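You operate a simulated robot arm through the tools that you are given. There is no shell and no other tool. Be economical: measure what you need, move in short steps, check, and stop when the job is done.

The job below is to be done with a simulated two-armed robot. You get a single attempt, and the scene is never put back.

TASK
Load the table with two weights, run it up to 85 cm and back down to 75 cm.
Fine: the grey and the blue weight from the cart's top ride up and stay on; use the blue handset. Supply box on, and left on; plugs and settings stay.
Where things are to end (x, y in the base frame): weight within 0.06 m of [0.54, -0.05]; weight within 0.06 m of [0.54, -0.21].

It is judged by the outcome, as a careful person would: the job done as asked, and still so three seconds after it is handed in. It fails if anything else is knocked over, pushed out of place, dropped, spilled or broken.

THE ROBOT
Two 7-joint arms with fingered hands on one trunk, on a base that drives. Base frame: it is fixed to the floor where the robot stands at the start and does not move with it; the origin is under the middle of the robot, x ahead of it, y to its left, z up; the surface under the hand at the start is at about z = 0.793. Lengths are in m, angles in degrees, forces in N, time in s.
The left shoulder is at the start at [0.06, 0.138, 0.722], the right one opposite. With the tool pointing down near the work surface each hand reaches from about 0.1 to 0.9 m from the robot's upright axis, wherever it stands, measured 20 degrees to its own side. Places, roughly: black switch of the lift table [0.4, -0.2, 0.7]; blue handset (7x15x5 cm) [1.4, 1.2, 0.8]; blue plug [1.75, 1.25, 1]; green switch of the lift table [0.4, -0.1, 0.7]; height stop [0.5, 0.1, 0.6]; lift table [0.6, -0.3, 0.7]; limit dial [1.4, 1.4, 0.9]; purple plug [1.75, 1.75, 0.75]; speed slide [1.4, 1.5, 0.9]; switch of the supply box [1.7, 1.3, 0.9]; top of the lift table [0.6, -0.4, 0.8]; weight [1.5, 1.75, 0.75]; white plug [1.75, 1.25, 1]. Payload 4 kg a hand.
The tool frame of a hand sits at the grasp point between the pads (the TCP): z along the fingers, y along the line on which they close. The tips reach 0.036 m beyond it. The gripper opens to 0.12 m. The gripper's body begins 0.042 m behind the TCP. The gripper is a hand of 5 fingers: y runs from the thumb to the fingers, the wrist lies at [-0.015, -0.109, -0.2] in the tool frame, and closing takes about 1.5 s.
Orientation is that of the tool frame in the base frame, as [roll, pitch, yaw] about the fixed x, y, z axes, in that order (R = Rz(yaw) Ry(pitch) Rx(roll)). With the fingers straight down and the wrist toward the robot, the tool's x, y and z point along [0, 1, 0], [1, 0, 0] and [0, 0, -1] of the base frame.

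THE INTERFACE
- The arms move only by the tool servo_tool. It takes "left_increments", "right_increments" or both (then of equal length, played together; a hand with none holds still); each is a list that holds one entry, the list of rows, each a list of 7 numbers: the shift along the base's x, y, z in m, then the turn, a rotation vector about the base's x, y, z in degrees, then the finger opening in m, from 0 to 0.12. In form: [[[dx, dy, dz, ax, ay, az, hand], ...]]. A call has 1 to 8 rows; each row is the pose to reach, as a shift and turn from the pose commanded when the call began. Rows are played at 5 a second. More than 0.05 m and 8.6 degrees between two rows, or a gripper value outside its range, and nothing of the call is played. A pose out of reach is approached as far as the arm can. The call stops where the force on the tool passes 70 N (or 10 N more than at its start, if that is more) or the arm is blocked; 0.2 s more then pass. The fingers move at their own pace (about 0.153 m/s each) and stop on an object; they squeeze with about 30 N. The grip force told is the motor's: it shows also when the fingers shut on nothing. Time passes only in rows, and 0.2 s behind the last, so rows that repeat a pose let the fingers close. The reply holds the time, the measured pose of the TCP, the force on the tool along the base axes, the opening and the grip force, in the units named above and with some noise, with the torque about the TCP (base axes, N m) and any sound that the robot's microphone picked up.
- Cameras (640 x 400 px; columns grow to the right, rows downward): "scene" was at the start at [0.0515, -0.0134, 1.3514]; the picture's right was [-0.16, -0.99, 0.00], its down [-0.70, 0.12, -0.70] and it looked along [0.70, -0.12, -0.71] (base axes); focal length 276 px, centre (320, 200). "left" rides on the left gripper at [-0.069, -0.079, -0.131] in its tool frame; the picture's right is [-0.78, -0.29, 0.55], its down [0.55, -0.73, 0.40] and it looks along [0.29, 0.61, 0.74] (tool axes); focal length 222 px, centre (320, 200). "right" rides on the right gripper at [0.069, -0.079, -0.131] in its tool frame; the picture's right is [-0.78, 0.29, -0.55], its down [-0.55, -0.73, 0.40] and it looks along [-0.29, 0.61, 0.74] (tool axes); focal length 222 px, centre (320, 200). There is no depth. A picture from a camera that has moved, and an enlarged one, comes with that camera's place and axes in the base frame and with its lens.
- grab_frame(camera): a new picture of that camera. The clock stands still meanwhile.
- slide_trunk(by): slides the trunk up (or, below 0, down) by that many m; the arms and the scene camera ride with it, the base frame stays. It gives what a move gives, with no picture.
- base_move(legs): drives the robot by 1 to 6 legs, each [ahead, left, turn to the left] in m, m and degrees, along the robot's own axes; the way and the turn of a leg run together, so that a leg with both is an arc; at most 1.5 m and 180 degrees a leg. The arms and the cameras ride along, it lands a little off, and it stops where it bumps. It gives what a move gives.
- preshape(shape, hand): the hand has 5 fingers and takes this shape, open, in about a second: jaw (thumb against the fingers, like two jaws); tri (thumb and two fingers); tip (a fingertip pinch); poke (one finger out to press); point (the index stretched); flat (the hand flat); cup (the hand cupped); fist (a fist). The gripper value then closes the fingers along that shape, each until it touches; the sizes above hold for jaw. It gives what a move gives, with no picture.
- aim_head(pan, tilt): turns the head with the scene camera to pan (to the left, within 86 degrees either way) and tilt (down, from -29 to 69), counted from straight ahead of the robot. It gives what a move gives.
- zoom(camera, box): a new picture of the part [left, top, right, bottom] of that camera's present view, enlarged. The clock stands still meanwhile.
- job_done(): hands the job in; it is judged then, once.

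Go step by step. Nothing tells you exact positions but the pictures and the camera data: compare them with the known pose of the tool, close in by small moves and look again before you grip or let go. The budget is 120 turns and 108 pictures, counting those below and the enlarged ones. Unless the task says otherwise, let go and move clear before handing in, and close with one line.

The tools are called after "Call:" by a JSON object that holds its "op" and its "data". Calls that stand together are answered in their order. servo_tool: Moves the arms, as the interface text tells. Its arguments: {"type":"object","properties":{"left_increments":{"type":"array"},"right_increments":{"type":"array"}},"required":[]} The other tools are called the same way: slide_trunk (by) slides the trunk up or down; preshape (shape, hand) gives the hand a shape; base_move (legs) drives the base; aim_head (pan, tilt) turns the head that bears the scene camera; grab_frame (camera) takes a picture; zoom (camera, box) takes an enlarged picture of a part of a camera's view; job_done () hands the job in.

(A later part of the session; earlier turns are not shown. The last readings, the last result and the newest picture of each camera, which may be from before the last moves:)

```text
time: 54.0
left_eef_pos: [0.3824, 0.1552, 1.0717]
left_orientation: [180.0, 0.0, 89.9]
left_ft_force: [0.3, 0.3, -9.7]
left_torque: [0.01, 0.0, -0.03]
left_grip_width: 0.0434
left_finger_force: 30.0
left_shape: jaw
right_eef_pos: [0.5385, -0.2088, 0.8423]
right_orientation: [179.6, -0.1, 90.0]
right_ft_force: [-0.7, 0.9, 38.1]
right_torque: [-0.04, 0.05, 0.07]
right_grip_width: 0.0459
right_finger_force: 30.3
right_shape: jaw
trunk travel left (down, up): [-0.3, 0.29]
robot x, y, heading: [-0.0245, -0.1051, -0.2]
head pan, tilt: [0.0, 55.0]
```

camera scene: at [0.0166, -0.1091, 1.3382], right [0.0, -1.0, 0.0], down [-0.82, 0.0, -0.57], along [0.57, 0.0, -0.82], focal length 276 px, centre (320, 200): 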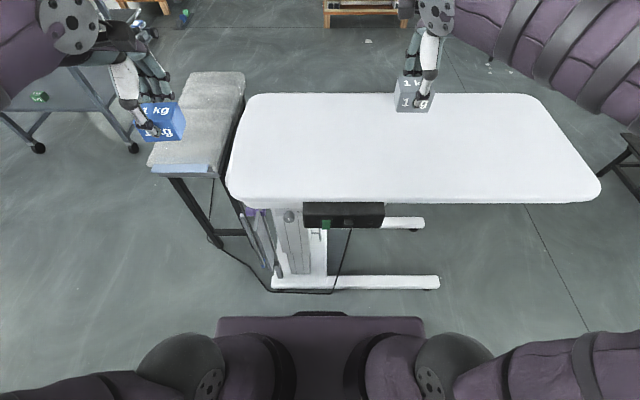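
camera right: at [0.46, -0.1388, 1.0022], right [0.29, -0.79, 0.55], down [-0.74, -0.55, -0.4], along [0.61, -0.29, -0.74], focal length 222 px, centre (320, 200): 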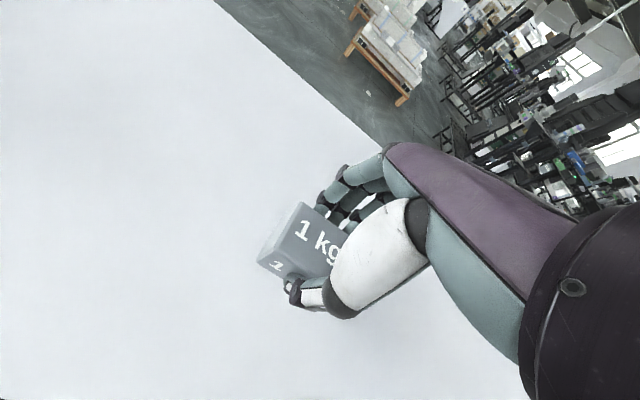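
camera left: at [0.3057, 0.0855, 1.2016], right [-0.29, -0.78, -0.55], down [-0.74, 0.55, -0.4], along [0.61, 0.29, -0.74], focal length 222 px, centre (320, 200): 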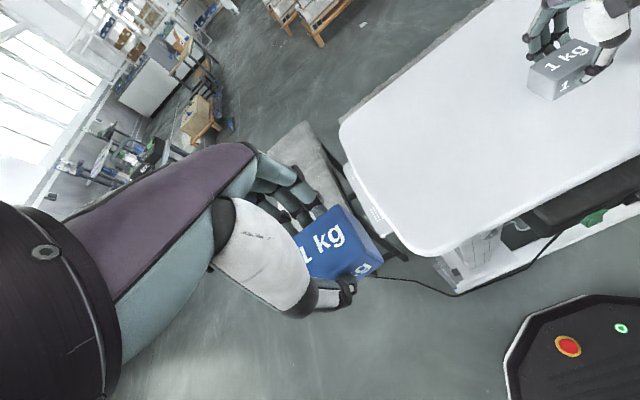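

It touched down at TCP z ≈ 0.846 and is now pressing with about 40 N. I ease back up 6 mm, open gently and look before lifting away.

Call:
{"op": "servo_tool", "data": {"right_increments": [[[0, 0, 0.006, 0, 0, 0, 0.02], [0, 0, 0.006, 0, 0, 0, 0.05], [0, 0, 0.006, 0, 0, 0, 0.085], [0, 0, 0.006, 0, 0, 0, 0.09], [0, 0, 0.006, 0, 0, 0, 0.09]]]}}

Call:
{"op": "servo_tool", "data": {"right_increments": [[[0, 0, 0.03, 0, 0, 0, 0.09], [0, 0, 0.07, 0, 0, 0, 0.09], [0, 0, 0.11, 0, 0, 0, 0.09], [0, -0.04, 0.13, 0, 0, 0, 0.09], [0, -0.08, 0.15, 0, 0, 0, 0.09], [0, -0.12, 0.17, 0, 0, 0, 0.09], [0, -0.16, 0.18, 0, 0, 0, 0.09], [0, -0.2, 0.18, 0, 0, 0, 0.09]]]}}

Call:
{"op": "grab_frame", "data": {"camera": "scene"}}

```text
time: 55.2
left_eef_pos: [0.384, 0.1549, 1.0695]
left_orientation: [-179.9, 0.0, 89.9]
left_ft_force: [0.3, -0.2, -9.8]
left_torque: [-0.01, 0.02, 0.0]
left_grip_width: 0.0434
left_finger_force: 30.0
left_shape: jaw
right_eef_pos: [0.5367, -0.2083, 0.8427]
right_orientation: [-179.9, 0.0, 89.9]
right_ft_force: [0.5, -0.1, -0.2]
right_torque: [0.0, -0.05, -0.01]
right_grip_width: 0.0895
right_finger_force: 0.0
right_shape: jaw
trunk travel left (down, up): [-0.3, 0.29]
robot x, y, heading: [-0.0293, -0.1076, 0.0]
head pan, tilt: [0.0, 55.0]
```

```text
time: 57.0
left_eef_pos: [0.3844, 0.1535, 1.0696]
left_orientation: [-179.8, -0.1, 89.9]
left_ft_force: [-0.1, -0.1, -9.3]
left_torque: [0.01, -0.03, -0.01]
left_grip_width: 0.0435
left_finger_force: 29.8
left_shape: jaw
right_eef_pos: [0.5388, -0.4105, 1.0234]
right_orientation: [180.0, 0.0, 89.9]
right_ft_force: [-0.4, 0.4, 0.7]
right_torque: [0.0, -0.02, -0.02]
right_grip_width: 0.0899
right_finger_force: 0.1
right_shape: jaw
trunk travel left (down, up): [-0.3, 0.29]
robot x, y, heading: [-0.0287, -0.1099, -0.0]
head pan, tilt: [0.0, 55.0]
```

```text
76 pictures are left
camera scene: at [0.0161, -0.1092, 1.3382], right [0.0, -1.0, 0.0], down [-0.82, 0.0, -0.57], along [0.57, 0.0, -0.82], focal length 276 px, centre (320, 200)
```

scene: 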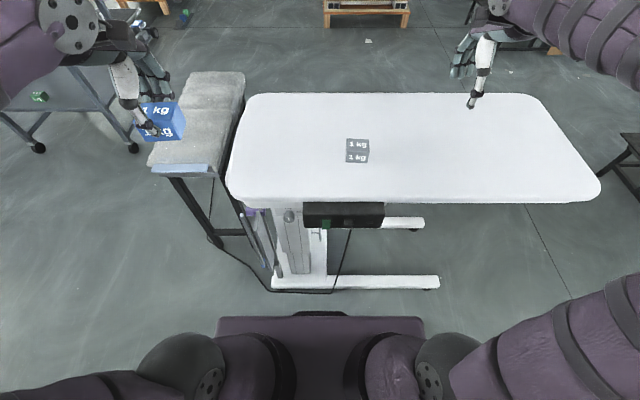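

Grey stands at about [0.537, -0.207] as wanted. Now the blue weight with the left hand to [0.54, -0.05].

Call:
{"op": "servo_tool", "data": {"left_increments": [[[0.025, -0.035, 0, 0, 0, 0, 0.02], [0.05, -0.07, 0, 0, 0, 0, 0.02], [0.08, -0.105, 0, 0, 0, 0, 0.02], [0.11, -0.14, 0, 0, 0, 0, 0.02], [0.135, -0.175, -0.01, 0, 0, 0, 0.02], [0.156, -0.204, -0.04, 0, 0, 0, 0.02], [0.156, -0.204, -0.085, 0, 0, 0, 0.02], [0.156, -0.204, -0.12, 0, 0, 0, 0.02]]]}}

Call:
{"op": "servo_tool", "data": {"left_increments": [[[0, 0, -0.04, 0, 0, 0, 0.02], [0, 0, -0.08, 0, 0, 0, 0.02], [0, 0, -0.098, 0, 0, 0, 0.02], [0, 0, -0.098, 0, 0, 0, 0.02]]]}}

Call:
{"op": "servo_tool", "data": {"left_increments": [[[0, 0, -0.004, 0, 0, 0, 0.02], [0, 0, -0.004, 0, 0, 0, 0.02]]]}}

Call:
{"op": "grab_frame", "data": {"camera": "scene"}}

```text
time: 58.8
left_eef_pos: [0.5427, -0.0502, 0.946]
left_orientation: [-179.9, 0.1, 89.9]
left_ft_force: [-0.1, 0.6, -9.5]
left_torque: [-0.04, -0.02, 0.0]
left_grip_width: 0.0432
left_finger_force: 29.8
left_shape: jaw
right_eef_pos: [0.54, -0.4111, 1.0234]
right_orientation: [-179.9, 0.0, 89.9]
right_ft_force: [1.1, -0.5, 0.2]
right_torque: [-0.01, 0.01, 0.01]
right_grip_width: 0.0899
right_finger_force: 0.1
right_shape: jaw
trunk travel left (down, up): [-0.3, 0.29]
robot x, y, heading: [-0.0297, -0.1093, -0.1]
head pan, tilt: [0.0, 55.0]
```

```text
time: 59.8
left_eef_pos: [0.5389, -0.0501, 0.8503]
left_orientation: [-179.8, 0.0, 89.9]
left_ft_force: [-0.4, 0.2, -9.2]
left_torque: [0.02, -0.02, 0.0]
left_grip_width: 0.0432
left_finger_force: 29.8
left_shape: jaw
right_eef_pos: [0.5401, -0.41, 1.023]
right_orientation: [-179.8, 0.0, 89.9]
right_ft_force: [0.2, -1.0, 0.8]
right_torque: [-0.02, 0.0, 0.01]
right_grip_width: 0.0898
right_finger_force: 0.0
right_shape: jaw
trunk travel left (down, up): [-0.3, 0.29]
robot x, y, heading: [-0.0244, -0.1092, 0.0]
head pan, tilt: [0.0, 55.0]
```

```text
time: 60.4
left_eef_pos: [0.54, -0.05, 0.8477]
left_orientation: [-180.0, -0.1, 89.9]
left_ft_force: [1.0, 0.9, 1.0]
left_torque: [0.04, -0.01, 0.0]
left_grip_width: 0.0433
left_finger_force: 30.1
left_shape: jaw
right_eef_pos: [0.5384, -0.4095, 1.0242]
right_orientation: [-180.0, -0.1, 89.9]
right_ft_force: [-0.7, -0.3, -0.1]
right_torque: [-0.01, 0.0, 0.01]
right_grip_width: 0.0898
right_finger_force: 0.1
right_shape: jaw
trunk travel left (down, up): [-0.3, 0.29]
robot x, y, heading: [-0.028, -0.1109, -0.0]
head pan, tilt: [0.0, 55.0]
```

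```text
75 pictures are left
camera scene: at [0.0157, -0.1092, 1.3384], right [0.0, -1.0, 0.0], down [-0.82, 0.0, -0.57], along [0.57, 0.0, -0.82], focal length 276 px, centre (320, 200)
```

scene: 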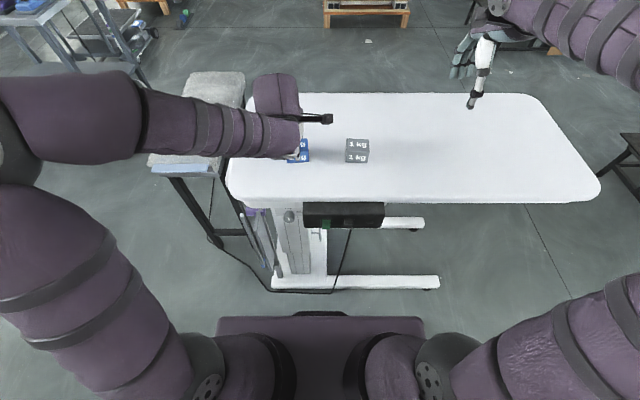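

The blue weight rests on the table (the force went to zero). I release it, lift off, and draw the hand back so I can see the table's switches.

Call:
{"op": "servo_tool", "data": {"left_increments": [[[0, 0, 0, 0, 0, 0, 0.05], [0, 0, 0, 0, 0, 0, 0.085], [0, 0, 0, 0, 0, 0, 0.09], [0, 0, 0.03, 0, 0, 0, 0.09], [0, 0, 0.07, 0, 0, 0, 0.09], [0, 0, 0.11, 0, 0, 0, 0.09], [0, 0, 0.15, 0, 0, 0, 0.09], [0, 0.03, 0.18, 0, 0, 0, 0.09]]]}}

Call:
{"op": "servo_tool", "data": {"left_increments": [[[-0.025, 0.04, 0, 0, 0, 0, 0.09], [-0.05, 0.08, 0, 0, 0, 0, 0.09], [-0.075, 0.12, 0, 0, 0, 0, 0.09], [-0.1, 0.16, 0, 0, 0, 0, 0.09], [-0.13, 0.2, 0, 0, 0, 0, 0.09], [-0.16, 0.23, 0, 0, 0, 0, 0.09], [-0.19, 0.26, 0, 0, 0, 0, 0.09]]]}}

Call:
{"op": "grab_frame", "data": {"camera": "scene"}}

Call:
{"op": "zoom", "data": {"camera": "scene", "box": [230, 190, 390, 290]}}

```text
time: 62.2
left_eef_pos: [0.539, -0.0218, 1.033]
left_orientation: [-179.9, 0.0, 89.8]
left_ft_force: [0.0, 0.5, -0.5]
left_torque: [-0.01, 0.01, 0.0]
left_grip_width: 0.0897
left_finger_force: 0.0
left_shape: jaw
right_eef_pos: [0.5389, -0.4092, 1.023]
right_orientation: [179.9, 0.1, 90.1]
right_ft_force: [-0.4, 0.1, 0.3]
right_torque: [-0.05, 0.01, 0.01]
right_grip_width: 0.0894
right_finger_force: 0.1
right_shape: jaw
trunk travel left (down, up): [-0.3, 0.29]
robot x, y, heading: [-0.0256, -0.1113, -0.1]
head pan, tilt: [0.0, 55.0]
```

```text
time: 63.8
left_eef_pos: [0.349, 0.2406, 1.0283]
left_orientation: [180.0, 0.0, 89.9]
left_ft_force: [0.3, -0.2, -0.4]
left_torque: [-0.02, 0.03, 0.01]
left_grip_width: 0.0897
left_finger_force: 0.0
left_shape: jaw
right_eef_pos: [0.5385, -0.4096, 1.0249]
right_orientation: [-180.0, 0.0, 89.9]
right_ft_force: [0.1, -0.2, 0.7]
right_torque: [0.02, 0.02, 0.02]
right_grip_width: 0.0898
right_finger_force: 0.0
right_shape: jaw
trunk travel left (down, up): [-0.3, 0.29]
robot x, y, heading: [-0.0283, -0.1083, 0.0]
head pan, tilt: [0.0, 55.0]
```

```text
74 pictures are left
camera scene: at [0.0154, -0.1092, 1.3383], right [0.0, -1.0, 0.0], down [-0.82, 0.0, -0.57], along [0.57, 0.0, -0.82], focal length 276 px, centre (320, 200)
```

scene: 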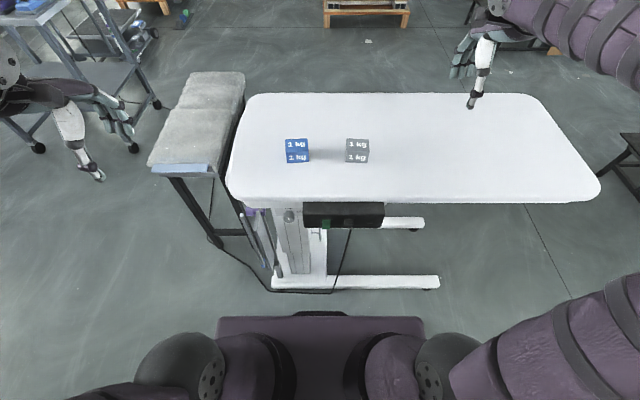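

```text
4.00 times, centred on (310, 240) of scene
camera zoom: at [0.0154, -0.1092, 1.3383], right [0.0, -1.0, 0.0], down [-0.82, 0.0, -0.57], along [0.57, 0.0, -0.82], focal length 1104 px, centre (360, 40)
```

zoom: 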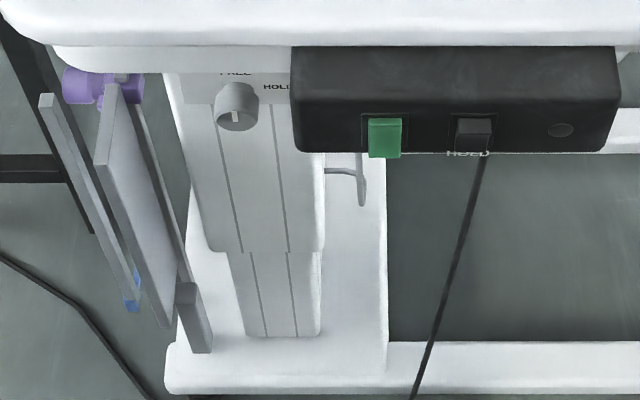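

Both weights are in place. The table's box has a green and a black switch, plus a FREE/HOLD knob on the column and a height scale on the left. I move off to the left on the way to the cart and turn to see these face-on.

Call:
{"op": "base_move", "data": {"legs": [[-0.05, 0.0, 0], [0, 0.8, 0], [0, 0, -45]]}}

Call:
{"op": "aim_head", "data": {"pan": 0, "tilt": 35}}

Call:
{"op": "grab_frame", "data": {"camera": "scene"}}

```text
time: 70.8
left_eef_pos: [0.442, 0.6677, 1.0275]
left_orientation: [179.9, -0.1, 43.5]
left_ft_force: [-0.1, 0.3, -1.1]
left_torque: [0.0, -0.02, 0.02]
left_grip_width: 0.0899
left_finger_force: 0.0
left_shape: jaw
right_eef_pos: [0.1002, 0.0826, 1.0232]
right_orientation: [180.0, 0.0, 43.3]
right_ft_force: [0.0, 0.3, -0.7]
right_torque: [0.0, 0.0, 0.01]
right_grip_width: 0.0899
right_finger_force: 0.0
right_shape: jaw
trunk travel left (down, up): [-0.3, 0.29]
robot x, y, heading: [-0.0723, 0.6983, -46.6]
head pan, tilt: [0.0, 55.0]
```

```text
time: 71.6
left_eef_pos: [0.4424, 0.6667, 1.0288]
left_orientation: [180.0, 0.1, 43.3]
left_ft_force: [0.2, 0.3, 0.3]
left_torque: [0.01, 0.0, 0.03]
left_grip_width: 0.0899
left_finger_force: 0.1
left_shape: jaw
right_eef_pos: [0.1006, 0.0833, 1.0232]
right_orientation: [179.9, 0.0, 43.5]
right_ft_force: [-0.4, -0.1, 0.0]
right_torque: [0.01, -0.04, 0.01]
right_grip_width: 0.0901
right_finger_force: 0.0
right_shape: jaw
trunk travel left (down, up): [-0.3, 0.29]
robot x, y, heading: [-0.07, 0.702, -47.2]
head pan, tilt: [0.0, 35.0]
```

```text
72 pictures are left
camera scene: at [-0.0301, 0.6589, 1.3664], right [-0.73, -0.69, 0.0], down [-0.39, 0.42, -0.82], along [0.56, -0.59, -0.57], focal length 276 px, centre (320, 200)
```

scene: 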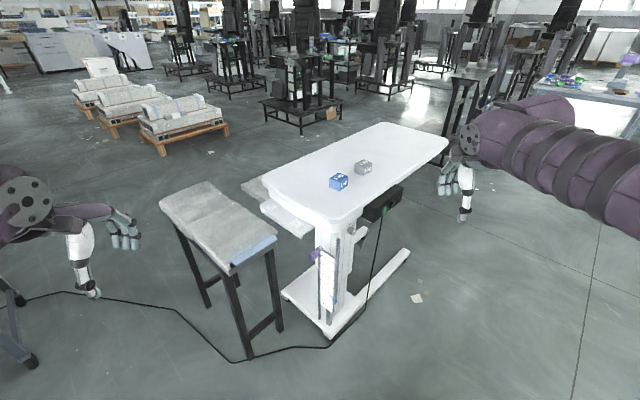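

Good overview. I lower the trunk for a flatter view and zoom in on the box, knob and scale.

Call:
{"op": "slide_trunk", "data": {"by": -0.28}}

Call:
{"op": "grab_frame", "data": {"camera": "scene"}}

Call:
{"op": "zoom", "data": {"camera": "scene", "box": [300, 110, 420, 185]}}

Call:
{"op": "zoom", "data": {"camera": "scene", "box": [260, 130, 400, 260]}}

```text
time: 74.4
left_eef_pos: [0.4427, 0.6666, 0.7487]
left_orientation: [179.9, 0.0, 43.3]
left_ft_force: [0.2, 0.0, 0.1]
left_torque: [-0.04, 0.01, 0.01]
left_grip_width: 0.0901
left_finger_force: 0.1
left_shape: jaw
right_eef_pos: [0.1011, 0.0826, 0.7439]
right_orientation: [-179.9, 0.0, 43.4]
right_ft_force: [-0.2, -0.6, -0.1]
right_torque: [0.0, -0.04, -0.01]
right_grip_width: 0.0898
right_finger_force: 0.0
right_shape: jaw
trunk travel left (down, up): [-0.02, 0.57]
robot x, y, heading: [-0.0707, 0.7027, -46.5]
head pan, tilt: [0.0, 35.0]
```

```text
71 pictures are left
camera scene: at [-0.0301, 0.6589, 1.0865], right [-0.73, -0.69, 0.0], down [-0.39, 0.42, -0.82], along [0.56, -0.6, -0.57], focal length 276 px, centre (320, 200)
```

scene: 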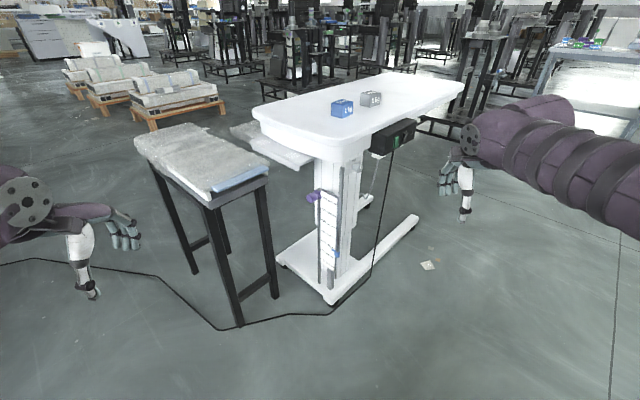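

```text
5.33 times, centred on (360, 148) of scene
camera zoom: at [-0.0301, 0.6589, 1.0865], right [-0.73, -0.69, 0.0], down [-0.39, 0.42, -0.82], along [0.56, -0.6, -0.57], focal length 1472 px, centre (107, 480)
```

zoom: 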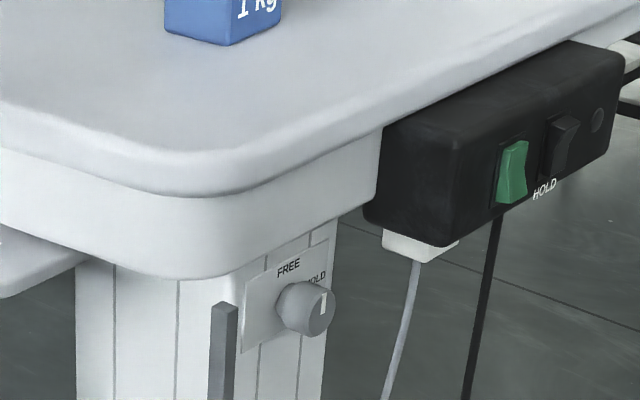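

```text
3.08 times, centred on (330, 195) of scene
camera zoom: at [-0.0301, 0.6589, 1.0865], right [-0.73, -0.69, 0.0], down [-0.39, 0.42, -0.82], along [0.56, -0.6, -0.57], focal length 849 px, centre (289, 215)
```

zoom: 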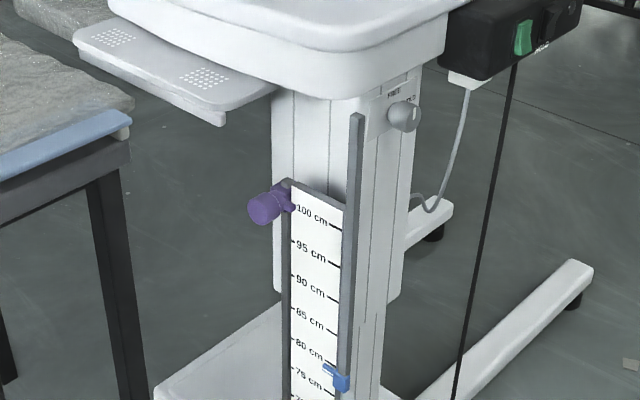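

The blue pointer on the scale reads about 78–79 cm, the purple height stop sits high above 100 cm, and the wing under the tabletop clears the bench by about 5 cm. I zoom closer on the switches and the pointer.

Call:
{"op": "zoom", "data": {"camera": "scene", "box": [345, 110, 425, 160]}}

Call:
{"op": "zoom", "data": {"camera": "scene", "box": [305, 185, 365, 265]}}

```text
8.00 times, centred on (385, 135) of scene
camera zoom: at [-0.0301, 0.6589, 1.0865], right [-0.73, -0.69, 0.0], down [-0.39, 0.42, -0.82], along [0.56, -0.6, -0.57], focal length 2208 px, centre (-200, 720)
```

zoom: 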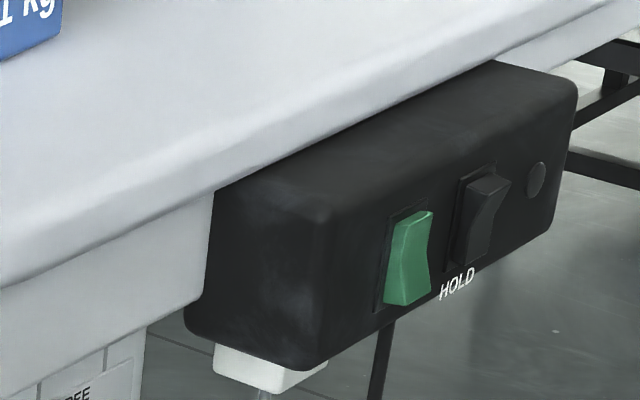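

```text
5.00 times, centred on (335, 225) of scene
camera zoom: at [-0.0301, 0.6589, 1.0865], right [-0.73, -0.69, 0.0], down [-0.39, 0.42, -0.82], along [0.56, -0.6, -0.57], focal length 1380 px, centre (245, 75)
```

zoom: 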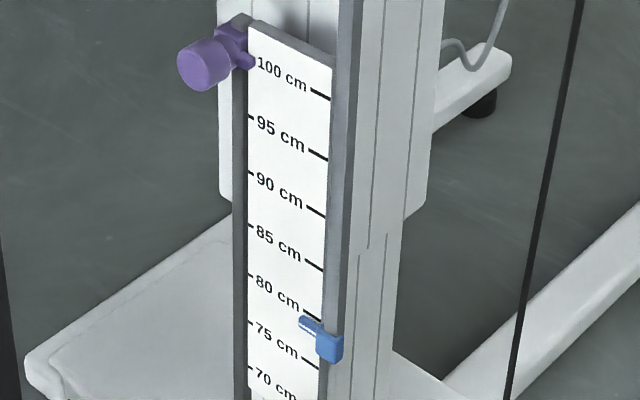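

The scale pointer shows about 78 cm now. I raise the trunk again and drive back to the cart to switch on the supply.

Call:
{"op": "slide_trunk", "data": {"by": 0.28}}

Call:
{"op": "base_move", "data": {"legs": [[0, 0, 46.6], [0, 0.65, 0], [0.92, 0, 0]]}}

Call:
{"op": "preshape", "data": {"shape": "poke", "hand": "left"}}

Call:
{"op": "aim_head", "data": {"pan": 0, "tilt": 40}}

Call:
{"op": "grab_frame", "data": {"camera": "scene"}}

Call:
{"op": "grab_frame", "data": {"camera": "left"}}

```text
time: 77.2
left_eef_pos: [0.4437, 0.6678, 1.029]
left_orientation: [-180.0, -0.1, 43.5]
left_ft_force: [-0.5, 0.2, 0.7]
left_torque: [0.01, 0.03, 0.0]
left_grip_width: 0.0898
left_finger_force: 0.1
left_shape: jaw
right_eef_pos: [0.1005, 0.082, 1.0239]
right_orientation: [180.0, 0.1, 43.5]
right_ft_force: [-0.6, -0.6, -1.0]
right_torque: [0.03, 0.01, 0.01]
right_grip_width: 0.0899
right_finger_force: 0.0
right_shape: jaw
trunk travel left (down, up): [-0.3, 0.29]
robot x, y, heading: [-0.0733, 0.7035, -46.7]
head pan, tilt: [0.0, 35.0]
```

```text
time: 87.5
left_eef_pos: [1.2465, 1.7151, 1.0277]
left_orientation: [179.9, 0.1, 91.1]
left_ft_force: [0.9, 0.5, -0.3]
left_torque: [0.03, -0.02, -0.02]
left_grip_width: 0.0897
left_finger_force: 0.1
left_shape: jaw
right_eef_pos: [1.4497, 1.0687, 1.024]
right_orientation: [179.9, -0.1, 91.1]
right_ft_force: [-0.3, -0.3, 0.2]
right_torque: [0.0, 0.02, -0.01]
right_grip_width: 0.0901
right_finger_force: 0.1
right_shape: jaw
trunk travel left (down, up): [-0.3, 0.29]
robot x, y, heading: [0.8754, 1.3572, 1.1]
head pan, tilt: [0.0, 35.0]
```

```text
time: 88.4
left_eef_pos: [1.2462, 1.7149, 1.0287]
left_orientation: [-180.0, 0.0, 91.1]
left_ft_force: [0.1, -0.4, 0.9]
left_torque: [0.01, -0.04, 0.01]
left_grip_width: 0.0001
left_finger_force: 0.0
left_shape: poke
right_eef_pos: [1.4499, 1.0686, 1.0233]
right_orientation: [179.9, -0.1, 91.1]
right_ft_force: [0.7, -0.3, -0.5]
right_torque: [0.0, 0.02, 0.03]
right_grip_width: 0.0897
right_finger_force: 0.0
right_shape: jaw
trunk travel left (down, up): [-0.3, 0.29]
robot x, y, heading: [0.8744, 1.3595, 1.0]
head pan, tilt: [0.0, 35.0]
```

```text
time: 89.0
left_eef_pos: [1.2444, 1.7155, 1.0277]
left_orientation: [180.0, 0.0, 91.1]
left_ft_force: [-0.1, -0.2, -0.9]
left_torque: [-0.01, 0.01, 0.0]
left_grip_width: 0.0001
left_finger_force: 0.1
left_shape: poke
right_eef_pos: [1.4485, 1.069, 1.0236]
right_orientation: [180.0, 0.0, 91.1]
right_ft_force: [0.9, -0.1, 0.3]
right_torque: [-0.01, 0.0, -0.01]
right_grip_width: 0.0899
right_finger_force: 0.1
right_shape: jaw
trunk travel left (down, up): [-0.3, 0.29]
robot x, y, heading: [0.8762, 1.3579, 1.1]
head pan, tilt: [0.0, 40.0]
```

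```text
66 pictures are left
camera scene: at [0.9312, 1.3593, 1.359], right [0.02, -1.0, 0.0], down [-0.64, -0.01, -0.77], along [0.77, 0.01, -0.64], focal length 276 px, centre (320, 200)
```

scene: 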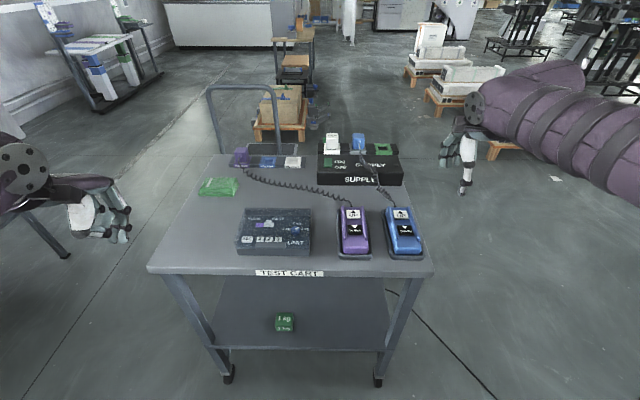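

```text
65 pictures are left
camera left: at [1.1679, 1.6451, 1.1604], right [-0.28, -0.79, -0.55], down [-0.75, 0.54, -0.4], along [0.61, 0.3, -0.74], focal length 222 px, centre (320, 200)
```

left: 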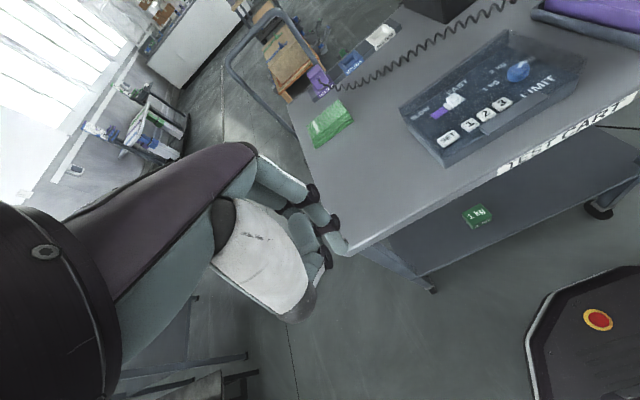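

In the poke shape the fingertip lies about 3 cm beyond the TCP along the tool axis. The supply switch is at about [1.69, 1.343, 0.89], and I zoom in on it to see which way it is rocked.

Call:
{"op": "zoom", "data": {"camera": "scene", "box": [310, 130, 410, 192]}}

Call:
{"op": "zoom", "data": {"camera": "scene", "box": [330, 200, 430, 262]}}

Call:
{"op": "zoom", "data": {"camera": "right", "box": [0, 0, 400, 400]}}

```text
6.40 times, centred on (360, 161) of scene
camera zoom: at [0.9312, 1.3593, 1.359], right [0.02, -1.0, 0.0], down [-0.64, -0.01, -0.77], along [0.77, 0.01, -0.64], focal length 1766 px, centre (64, 450)
```

zoom: 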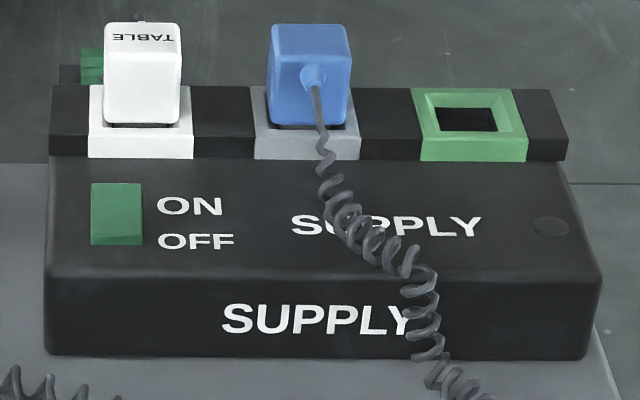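

```text
6.40 times, centred on (380, 231) of scene
camera zoom: at [0.9312, 1.3593, 1.359], right [0.02, -1.0, 0.0], down [-0.64, -0.01, -0.77], along [0.77, 0.01, -0.64], focal length 1766 px, centre (-64, 2)
```

zoom: 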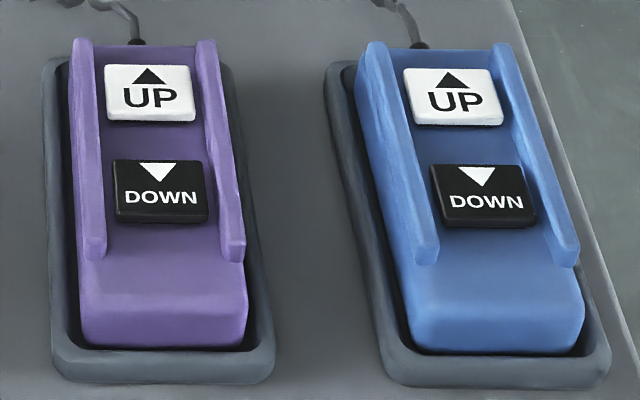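

```text
1.00 times, centred on (200, 200) of right (not enlarged: the box is as wide or as high as the picture)
camera zoom: at [1.3677, 1.1365, 1.1559], right [0.31, -0.78, 0.55], down [-0.72, -0.56, -0.4], along [0.62, -0.27, -0.74], focal length 222 px, centre (440, 200)
```

zoom: 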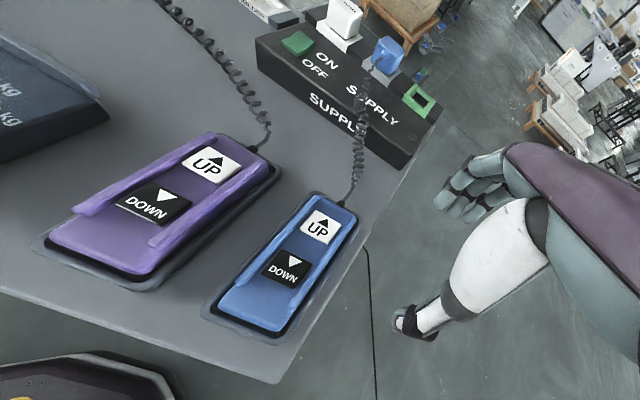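

Triangulation gives the supply switch centre at [1.676, 1.344, 0.89]. I bring the left index over its ON half, with the hand tilted back to stay clear of the white plug.

Call:
{"op": "servo_tool", "data": {"left_increments": [[[0.03, -0.03, 0.01, 0, -8, 0, 0], [0.06, -0.06, 0.02, 0, -16, 0, 0], [0.09, -0.09, 0.03, 0, -24, 0, 0], [0.12, -0.12, 0.03, 0, -25.8, 0, 0], [0.15, -0.15, 0.03, 0, -25.8, 0, 0], [0.18, -0.18, 0.03, 0, -25.8, 0, 0], [0.21, -0.21, 0.03, 0, -25.8, 0, 0], [0.24, -0.24, 0.03, 0, -25.8, 0, 0]]]}}

Call:
{"op": "servo_tool", "data": {"left_increments": [[[0.03, -0.03, 0, 0, 0, 0, 0], [0.06, -0.06, 0, 0, 0, 0, 0], [0.09, -0.09, 0, 0, 0, 0, 0], [0.12, -0.12, 0, 0, 0, 0, 0], [0.15, -0.132, -0.01, 0, 0, 0, 0], [0.175, -0.132, -0.025, 0, 0, 0, 0], [0.175, -0.132, -0.05, 0, 0, 0, 0], [0.175, -0.132, -0.075, 0, 0, 0, 0]]]}}

Call:
{"op": "grab_frame", "data": {"camera": "left"}}

Call:
{"op": "zoom", "data": {"camera": "right", "box": [100, 0, 350, 156]}}

Call:
{"op": "zoom", "data": {"camera": "scene", "box": [270, 110, 410, 198]}}

```text
time: 90.8
left_eef_pos: [1.4868, 1.4748, 1.0562]
left_orientation: [154.3, 0.5, 91.1]
left_ft_force: [0.3, 0.5, -1.4]
left_torque: [0.02, -0.02, 0.05]
left_grip_width: 0.0
left_finger_force: 0.0
left_shape: poke
right_eef_pos: [1.4488, 1.0685, 1.0236]
right_orientation: [-180.0, 0.1, 91.1]
right_ft_force: [-0.5, 0.3, -0.2]
right_torque: [-0.01, 0.01, -0.01]
right_grip_width: 0.09
right_finger_force: 0.1
right_shape: jaw
trunk travel left (down, up): [-0.3, 0.29]
robot x, y, heading: [0.8767, 1.3615, 1.1]
head pan, tilt: [0.0, 40.0]
```

```text
time: 92.6
left_eef_pos: [1.6601, 1.343, 0.9826]
left_orientation: [154.2, 0.5, 91.0]
left_ft_force: [-0.6, 0.0, 0.4]
left_torque: [0.05, 0.02, -0.02]
left_grip_width: 0.0001
left_finger_force: 0.0
left_shape: poke
right_eef_pos: [1.4476, 1.069, 1.0243]
right_orientation: [-180.0, 0.0, 91.1]
right_ft_force: [0.5, 0.2, 0.9]
right_torque: [0.03, 0.04, -0.02]
right_grip_width: 0.0897
right_finger_force: 0.1
right_shape: jaw
trunk travel left (down, up): [-0.3, 0.29]
robot x, y, heading: [0.8755, 1.3568, 1.2]
head pan, tilt: [0.0, 40.0]
```

```text
61 pictures are left
camera left: at [1.5335, 1.2727, 1.0677], right [-0.01, -0.79, -0.61], down [-0.5, 0.53, -0.68], along [0.87, 0.3, -0.4], focal length 222 px, centre (320, 200)
```

left: 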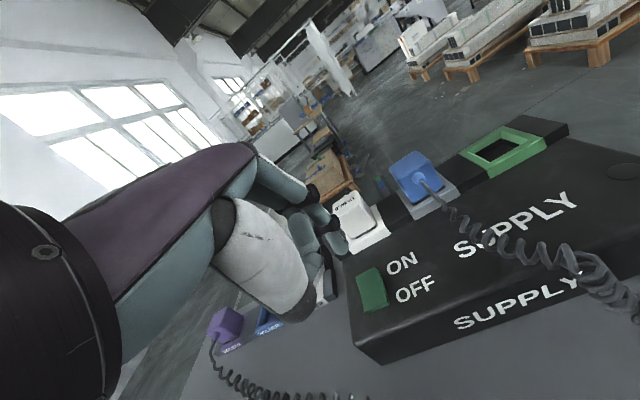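

```text
2.56 times, centred on (225, 78) of right
camera zoom: at [1.3677, 1.1363, 1.1559], right [0.31, -0.78, 0.55], down [-0.72, -0.56, -0.4], along [0.62, -0.27, -0.74], focal length 569 px, centre (563, 512)
```

zoom: 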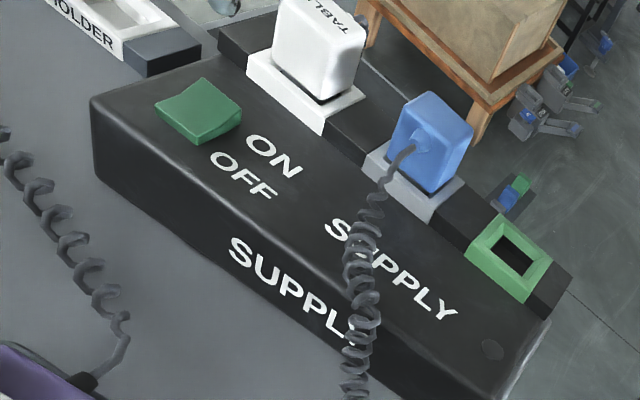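

```text
4.55 times, centred on (340, 154) of scene
camera zoom: at [0.9312, 1.3591, 1.359], right [0.02, -1.0, 0.0], down [-0.64, -0.01, -0.77], along [0.77, 0.01, -0.64], focal length 1254 px, centre (229, 409)
```

zoom: 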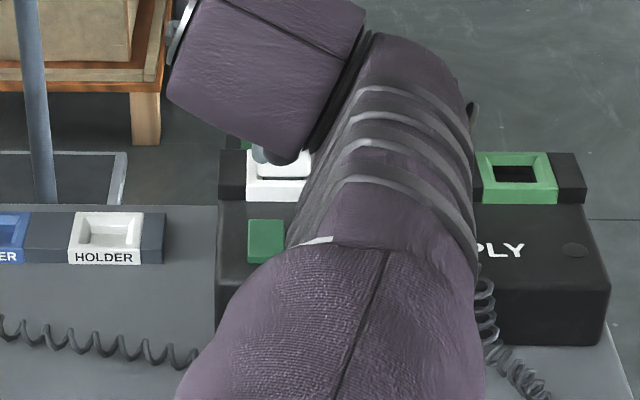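

The rocker's far (ON) half stands raised, so the supply is off. The fingertip is about 6 cm above it; I move 2 cm forward and down close, then check.

Call:
{"op": "servo_tool", "data": {"left_increments": [[[0.018, 0, -0.01, 0, 0, 0, 0], [0.018, 0, -0.03, 0, 0, 0, 0], [0.018, 0, -0.045, 0, 0, 0, 0], [0.018, 0, -0.045, 0, 0, 0, 0]]]}}

Call:
{"op": "zoom", "data": {"camera": "left", "box": [240, 150, 480, 350]}}

Call:
{"op": "zoom", "data": {"camera": "right", "box": [100, 0, 350, 156]}}

```text
time: 93.6
left_eef_pos: [1.6785, 1.3446, 0.9359]
left_orientation: [154.3, 0.5, 90.9]
left_ft_force: [-0.6, -0.6, 0.4]
left_torque: [0.02, -0.03, -0.02]
left_grip_width: 0.0
left_finger_force: 0.0
left_shape: poke
right_eef_pos: [1.4482, 1.0693, 1.0243]
right_orientation: [179.9, 0.1, 91.0]
right_ft_force: [0.5, -0.4, 0.4]
right_torque: [0.01, 0.01, -0.04]
right_grip_width: 0.0899
right_finger_force: 0.0
right_shape: jaw
trunk travel left (down, up): [-0.3, 0.29]
robot x, y, heading: [0.8715, 1.3554, 1.0]
head pan, tilt: [0.0, 40.0]
```

```text
2.00 times, centred on (360, 250) of left
camera zoom: at [1.5507, 1.2742, 1.0213], right [-0.01, -0.79, -0.61], down [-0.5, 0.54, -0.68], along [0.87, 0.3, -0.4], focal length 444 px, centre (240, 100)
```

zoom: 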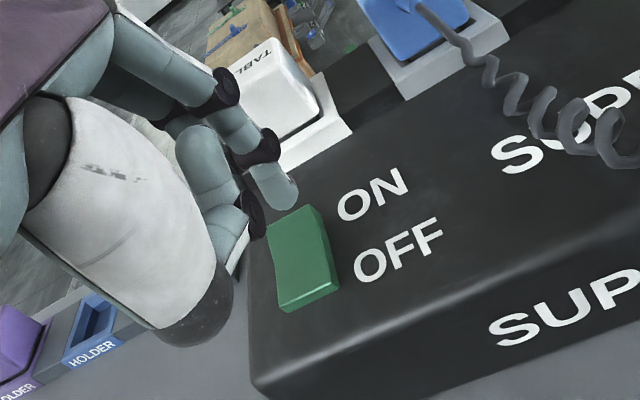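

```text
2.56 times, centred on (225, 78) of right
camera zoom: at [1.3678, 1.1365, 1.1559], right [0.31, -0.78, 0.55], down [-0.72, -0.56, -0.4], along [0.62, -0.27, -0.74], focal length 569 px, centre (563, 512)
```

zoom: 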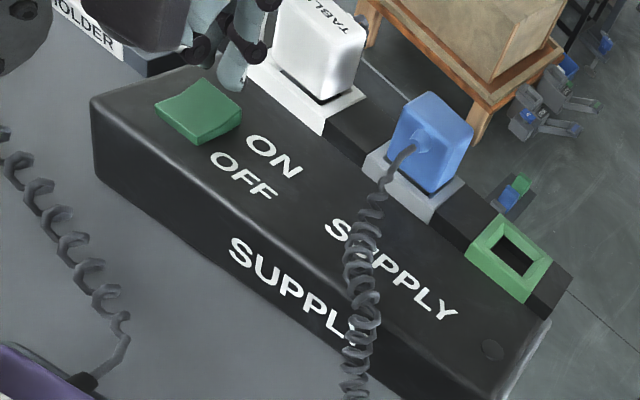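

The fingertip is about 1.5 cm above the far edge of the switch. I nudge 6 mm back and 4 mm left and press down.

Call:
{"op": "servo_tool", "data": {"left_increments": [[[-0.006, 0.004, -0.004, 0, 0, 0, 0], [-0.006, 0.004, -0.01, 0, 0, 0, 0], [-0.006, 0.004, -0.015, 0, 0, 0, 0], [-0.006, 0.004, -0.02, 0, 0, 0, 0], [-0.006, 0.004, -0.024, 0, 0, 0, 0]]]}}

Call:
{"op": "zoom", "data": {"camera": "right", "box": [100, 0, 350, 156]}}

```text
time: 94.8
left_eef_pos: [1.6729, 1.3462, 0.9177]
left_orientation: [153.8, 0.5, 90.9]
left_ft_force: [-0.6, 0.6, 14.3]
left_torque: [0.2, -0.18, -0.01]
left_grip_width: 0.0001
left_finger_force: 0.0
left_shape: poke
right_eef_pos: [1.4485, 1.0697, 1.0245]
right_orientation: [-179.9, -0.1, 91.0]
right_ft_force: [-0.5, -0.5, -0.7]
right_torque: [0.02, 0.01, -0.01]
right_grip_width: 0.0896
right_finger_force: 0.0
right_shape: jaw
trunk travel left (down, up): [-0.3, 0.29]
robot x, y, heading: [0.8736, 1.3602, 1.0]
head pan, tilt: [0.0, 40.0]
```

```text
2.56 times, centred on (225, 78) of right
camera zoom: at [1.3668, 1.1366, 1.1567], right [0.31, -0.78, 0.55], down [-0.72, -0.56, -0.4], along [0.62, -0.27, -0.74], focal length 569 px, centre (563, 512)
```

zoom: 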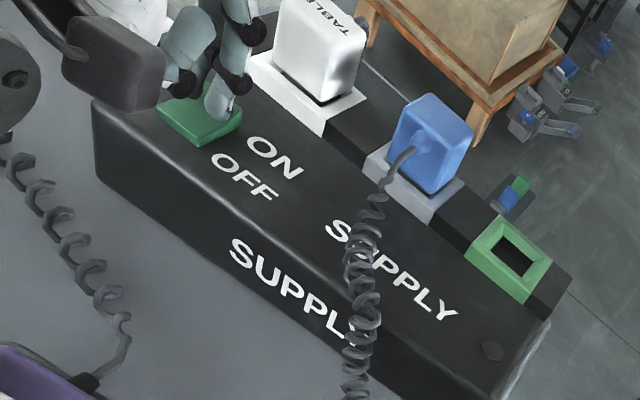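

The finger presses the middle of the rocker (14 N) with no change yet. I lift a little, move 1 cm farther toward ON and press again.

Call:
{"op": "servo_tool", "data": {"left_increments": [[[0, 0, 0.014, 0, 0, 0, 0], [0.01, 0.003, 0.014, 0, 0, 0, 0], [0.01, 0.003, 0.007, 0, 0, 0, 0], [0.01, 0.003, 0.002, 0, 0, 0, 0], [0.01, 0.003, -0.003, 0, 0, 0, 0], [0.01, 0.003, -0.006, 0, 0, 0, 0]]]}}

Call:
{"op": "zoom", "data": {"camera": "right", "box": [100, 0, 350, 156]}}

```text
time: 96.2
left_eef_pos: [1.6823, 1.3503, 0.9156]
left_orientation: [153.4, 0.6, 90.8]
left_ft_force: [3.0, 1.6, 29.1]
left_torque: [0.34, -0.51, 0.01]
left_grip_width: 0.0
left_finger_force: 0.2
left_shape: poke
right_eef_pos: [1.4471, 1.0688, 1.0256]
right_orientation: [179.9, 0.0, 91.1]
right_ft_force: [-0.1, 0.0, -0.6]
right_torque: [0.02, -0.01, -0.02]
right_grip_width: 0.0898
right_finger_force: 0.1
right_shape: jaw
trunk travel left (down, up): [-0.3, 0.29]
robot x, y, heading: [0.8766, 1.3579, 1.1]
head pan, tilt: [0.0, 40.0]
heard: click
```

```text
2.56 times, centred on (225, 78) of right
camera zoom: at [1.3657, 1.1366, 1.1574], right [0.31, -0.78, 0.55], down [-0.72, -0.56, -0.4], along [0.62, -0.27, -0.74], focal length 569 px, centre (563, 512)
```

zoom: 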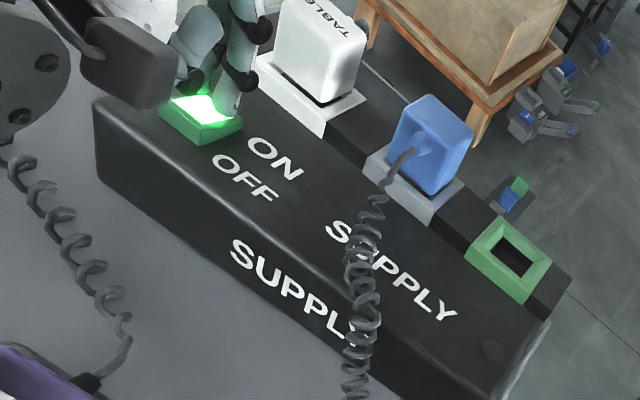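

A click was heard and the switch glows green: the supply is on. I withdraw the hand up and back, and restore it to vertical.

Call:
{"op": "servo_tool", "data": {"left_increments": [[[0, 0, 0.03, 0, 0, 0, 0], [-0.01, 0, 0.07, 0, 0, 0, 0], [-0.04, 0, 0.1, 0, 0, 0, 0], [-0.08, 0.01, 0.11, 0, 0, 0, 0], [-0.12, 0.03, 0.11, 0, 8, 0, 0], [-0.16, 0.05, 0.11, 0, 16, 0, 0], [-0.2, 0.08, 0.11, 0, 24, 0, 0], [-0.24, 0.11, 0.11, 0, 26, 0, 0]]]}}

Call:
{"op": "grab_frame", "data": {"camera": "scene"}}

```text
time: 98.0
left_eef_pos: [1.4441, 1.4625, 1.0181]
left_orientation: [-179.7, 0.0, 91.0]
left_ft_force: [1.1, 0.2, 0.3]
left_torque: [-0.01, 0.01, 0.03]
left_grip_width: 0.0002
left_finger_force: 0.0
left_shape: poke
right_eef_pos: [1.447, 1.0685, 1.0245]
right_orientation: [-180.0, 0.0, 91.1]
right_ft_force: [-0.1, -0.2, 0.5]
right_torque: [-0.03, 0.03, 0.04]
right_grip_width: 0.0901
right_finger_force: 0.2
right_shape: jaw
trunk travel left (down, up): [-0.3, 0.29]
robot x, y, heading: [0.8757, 1.3568, 1.2]
head pan, tilt: [0.0, 40.0]
```

```text
54 pictures are left
camera scene: at [0.9309, 1.3596, 1.359], right [0.02, -1.0, 0.0], down [-0.64, -0.01, -0.77], along [0.77, 0.01, -0.64], focal length 276 px, centre (320, 200)
```

scene: 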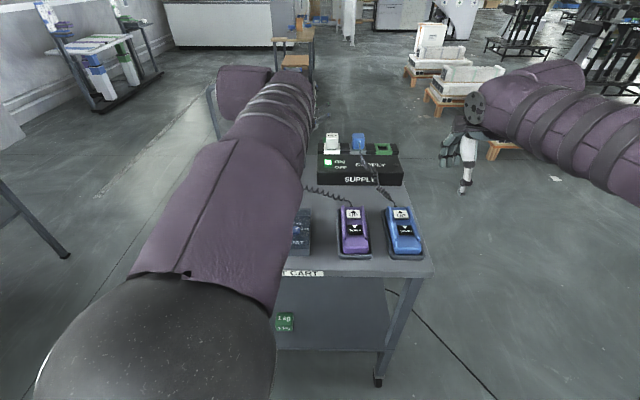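

I now have both blue handset buttons: UP ≈ [1.458, 1.158, 0.88] and DOWN ≈ [1.405, 1.158, 0.88]. I re-position the base so the left hand can press while the head watches the table's scale.

Call:
{"op": "base_move", "data": {"legs": [[-0.08, 0.12, 0], [0, 0, -61]]}}

Call:
{"op": "aim_head", "data": {"pan": -42, "tilt": 28}}

Call:
{"op": "grab_frame", "data": {"camera": "scene"}}

```text
time: 102.0
left_eef_pos: [1.176, 1.0424, 1.0176]
left_orientation: [-179.8, 0.0, 32.4]
left_ft_force: [-0.4, 0.2, 0.0]
left_torque: [-0.01, 0.0, 0.02]
left_grip_width: 0.0001
left_finger_force: 0.2
left_shape: poke
right_eef_pos: [0.8401, 0.836, 1.0252]
right_orientation: [180.0, 0.0, 32.4]
right_ft_force: [-0.5, -0.9, -0.6]
right_torque: [-0.03, 0.01, 0.0]
right_grip_width: 0.0897
right_finger_force: 0.2
right_shape: jaw
trunk travel left (down, up): [-0.3, 0.29]
robot x, y, heading: [0.7891, 1.4757, -57.3]
head pan, tilt: [0.0, 40.0]
```

```text
time: 103.1
left_eef_pos: [1.1742, 1.0429, 1.0176]
left_orientation: [-179.8, 0.0, 32.4]
left_ft_force: [0.3, -0.2, 0.9]
left_torque: [0.01, 0.0, -0.05]
left_grip_width: 0.0
left_finger_force: 0.0
left_shape: poke
right_eef_pos: [0.8411, 0.8364, 1.0226]
right_orientation: [179.9, 0.0, 32.5]
right_ft_force: [-1.0, 0.4, 0.4]
right_torque: [-0.01, 0.04, -0.02]
right_grip_width: 0.09
right_finger_force: 0.0
right_shape: jaw
trunk travel left (down, up): [-0.3, 0.29]
robot x, y, heading: [0.7843, 1.4764, -57.6]
head pan, tilt: [-42.0, 28.0]
```

```text
53 pictures are left
camera scene: at [0.7608, 1.4115, 1.3774], right [-0.99, 0.17, 0.0], down [0.08, 0.46, -0.88], along [-0.15, -0.87, -0.47], focal length 276 px, centre (320, 200)
```

scene: 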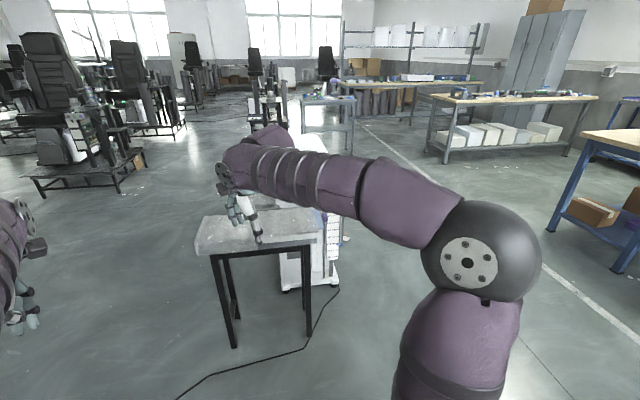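

The scale is visible just right of the bench, but the right arm covers the tabletop. I swing the right arm out to its side.

Call:
{"op": "servo_tool", "data": {"right_increments": [[[-0.035, 0.01, 0, 0, 0, -5, 0.09], [-0.07, 0.025, 0, 0, 0, -10, 0.09], [-0.105, 0.045, 0, 0, 0, -15, 0.09], [-0.14, 0.065, 0, 0, 0, -20, 0.09], [-0.175, 0.085, 0, 0, 0, -25, 0.09], [-0.21, 0.105, 0, 0, 0, -30, 0.09], [-0.245, 0.13, 0, 0, 0, -35, 0.09], [-0.28, 0.155, 0, 0, 0, -40, 0.09]]]}}

Call:
{"op": "servo_tool", "data": {"right_increments": [[[-0.035, 0.03, 0, 0, 0, -5, 0.09], [-0.07, 0.06, 0, 0, 0, -10, 0.09], [-0.1, 0.095, 0, 0, 0, -15, 0.09], [-0.13, 0.13, 0, 0, 0, -20, 0.09], [-0.15, 0.17, 0, 0, 0, -25, 0.09]]]}}

Call:
{"op": "grab_frame", "data": {"camera": "scene"}}

```text
time: 104.9
left_eef_pos: [1.1749, 1.0441, 1.0176]
left_orientation: [-179.8, 0.0, 32.5]
left_ft_force: [0.7, 0.0, 0.5]
left_torque: [-0.04, -0.03, 0.06]
left_grip_width: 0.0
left_finger_force: 0.1
left_shape: poke
right_eef_pos: [0.5593, 0.9937, 1.0259]
right_orientation: [180.0, 0.0, -7.6]
right_ft_force: [0.4, 0.8, 1.1]
right_torque: [-0.02, 0.03, 0.0]
right_grip_width: 0.0895
right_finger_force: 0.1
right_shape: jaw
trunk travel left (down, up): [-0.3, 0.29]
robot x, y, heading: [0.7909, 1.48, -57.7]
head pan, tilt: [-42.0, 28.0]
```

```text
time: 105.9
left_eef_pos: [1.1747, 1.0434, 1.0183]
left_orientation: [-179.7, 0.0, 32.4]
left_ft_force: [-0.4, -0.2, 0.0]
left_torque: [-0.05, 0.0, -0.02]
left_grip_width: 0.0
left_finger_force: 0.0
left_shape: poke
right_eef_pos: [0.4777, 1.061, 0.9959]
right_orientation: [-174.7, -0.4, -14.7]
right_ft_force: [0.0, 0.6, 0.6]
right_torque: [-0.01, 0.0, -0.02]
right_grip_width: 0.0897
right_finger_force: 0.1
right_shape: jaw
trunk travel left (down, up): [-0.3, 0.29]
robot x, y, heading: [0.789, 1.4772, -57.5]
head pan, tilt: [-42.0, 28.0]
stopped in row 5 (right hand): the arm was blocked; the commanded pose is now the measured one
```

```text
52 pictures are left
camera scene: at [0.7609, 1.4114, 1.3776], right [-0.99, 0.17, 0.0], down [0.08, 0.46, -0.88], along [-0.15, -0.87, -0.47], focal length 276 px, centre (320, 200)
```

scene: 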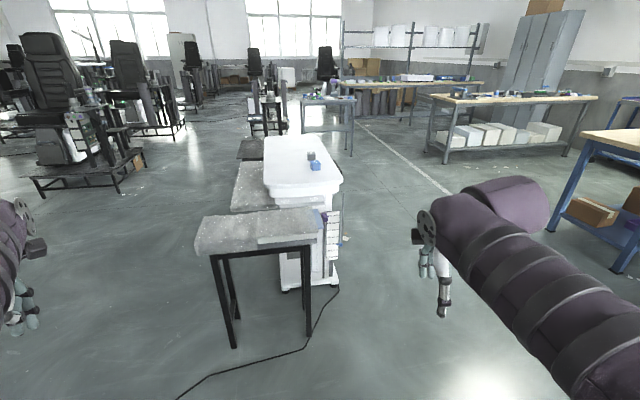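

Clear view now of the table, both weights and the scale. I zoom in on the scale for a starting reading.

Call:
{"op": "zoom", "data": {"camera": "scene", "box": [300, 195, 364, 285]}}

Call:
{"op": "zoom", "data": {"camera": "scene", "box": [180, 130, 380, 255]}}

```text
4.44 times, centred on (332, 240) of scene
camera zoom: at [0.7609, 1.4114, 1.3776], right [-0.99, 0.17, 0.0], down [0.08, 0.46, -0.88], along [-0.15, -0.87, -0.47], focal length 1226 px, centre (267, 22)
```

zoom: 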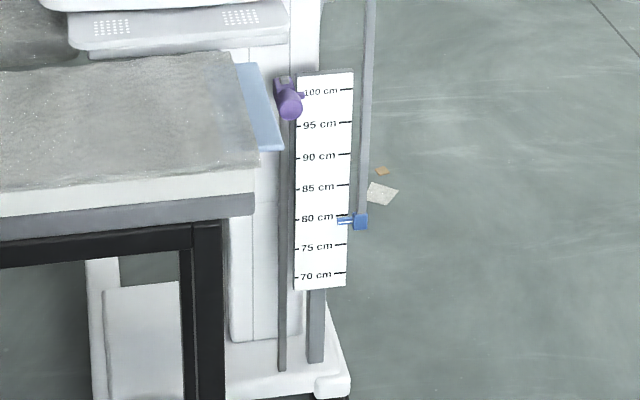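

```text
3.20 times, centred on (280, 192) of scene
camera zoom: at [0.7609, 1.4114, 1.3776], right [-0.99, 0.17, 0.0], down [0.08, 0.46, -0.88], along [-0.15, -0.87, -0.47], focal length 883 px, centre (448, 224)
```

zoom: 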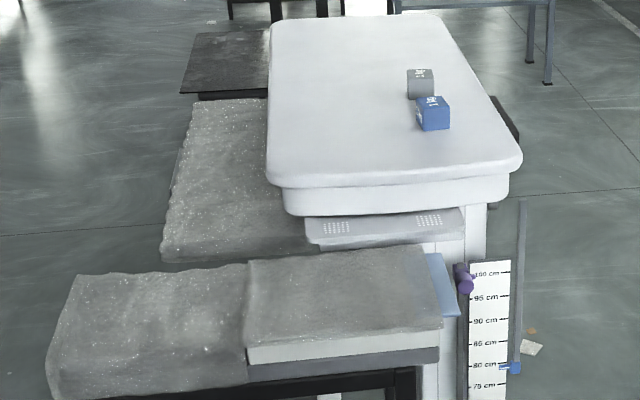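

The scale pointer reads about 79 cm; I need it at the 85 line and then at the 75 line. I bring the left index above the UP button.

Call:
{"op": "servo_tool", "data": {"left_increments": [[[0.04, 0.016, 0, 0, 0, 0, 0], [0.08, 0.032, 0, 0, 0, 0, 0], [0.12, 0.048, 0, 0, 0, 0, 0], [0.16, 0.064, 0, 0, 0, 0, 0], [0.2, 0.08, 0, 0, 0, 0, 0], [0.24, 0.098, -0.01, 0, 0, 0, 0], [0.27, 0.11, -0.03, 0, 0, 0, 0], [0.283, 0.115, -0.058, 0, 0, 0, 0]]]}}

Call:
{"op": "grab_frame", "data": {"camera": "left"}}

```text
time: 107.7
left_eef_pos: [1.4231, 1.1439, 1.0049]
left_orientation: [-179.7, -0.1, 32.4]
left_ft_force: [0.3, 0.4, 0.6]
left_torque: [-0.01, 0.01, 0.02]
left_grip_width: 0.0002
left_finger_force: 0.1
left_shape: poke
left hand out of reach, approached as far as the arm can: row 7, 8
right_eef_pos: [0.4782, 1.0619, 0.9963]
right_orientation: [-174.8, -0.4, -14.9]
right_ft_force: [0.6, 0.0, 0.0]
right_torque: [0.01, 0.01, 0.01]
right_grip_width: 0.0897
right_finger_force: 0.1
right_shape: jaw
trunk travel left (down, up): [-0.3, 0.29]
robot x, y, heading: [0.7902, 1.4726, -57.8]
head pan, tilt: [-42.0, 28.0]
```

```text
49 pictures are left
camera left: at [1.3223, 1.1738, 1.1376], right [-0.82, -0.17, -0.55], down [0.07, 0.92, -0.39], along [0.57, -0.36, -0.74], focal length 222 px, centre (320, 200)
```

left: 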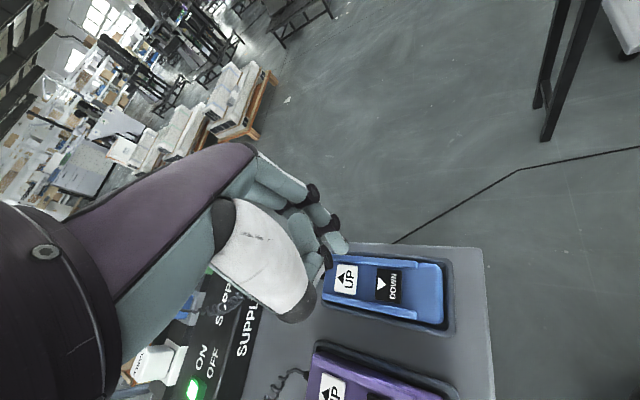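

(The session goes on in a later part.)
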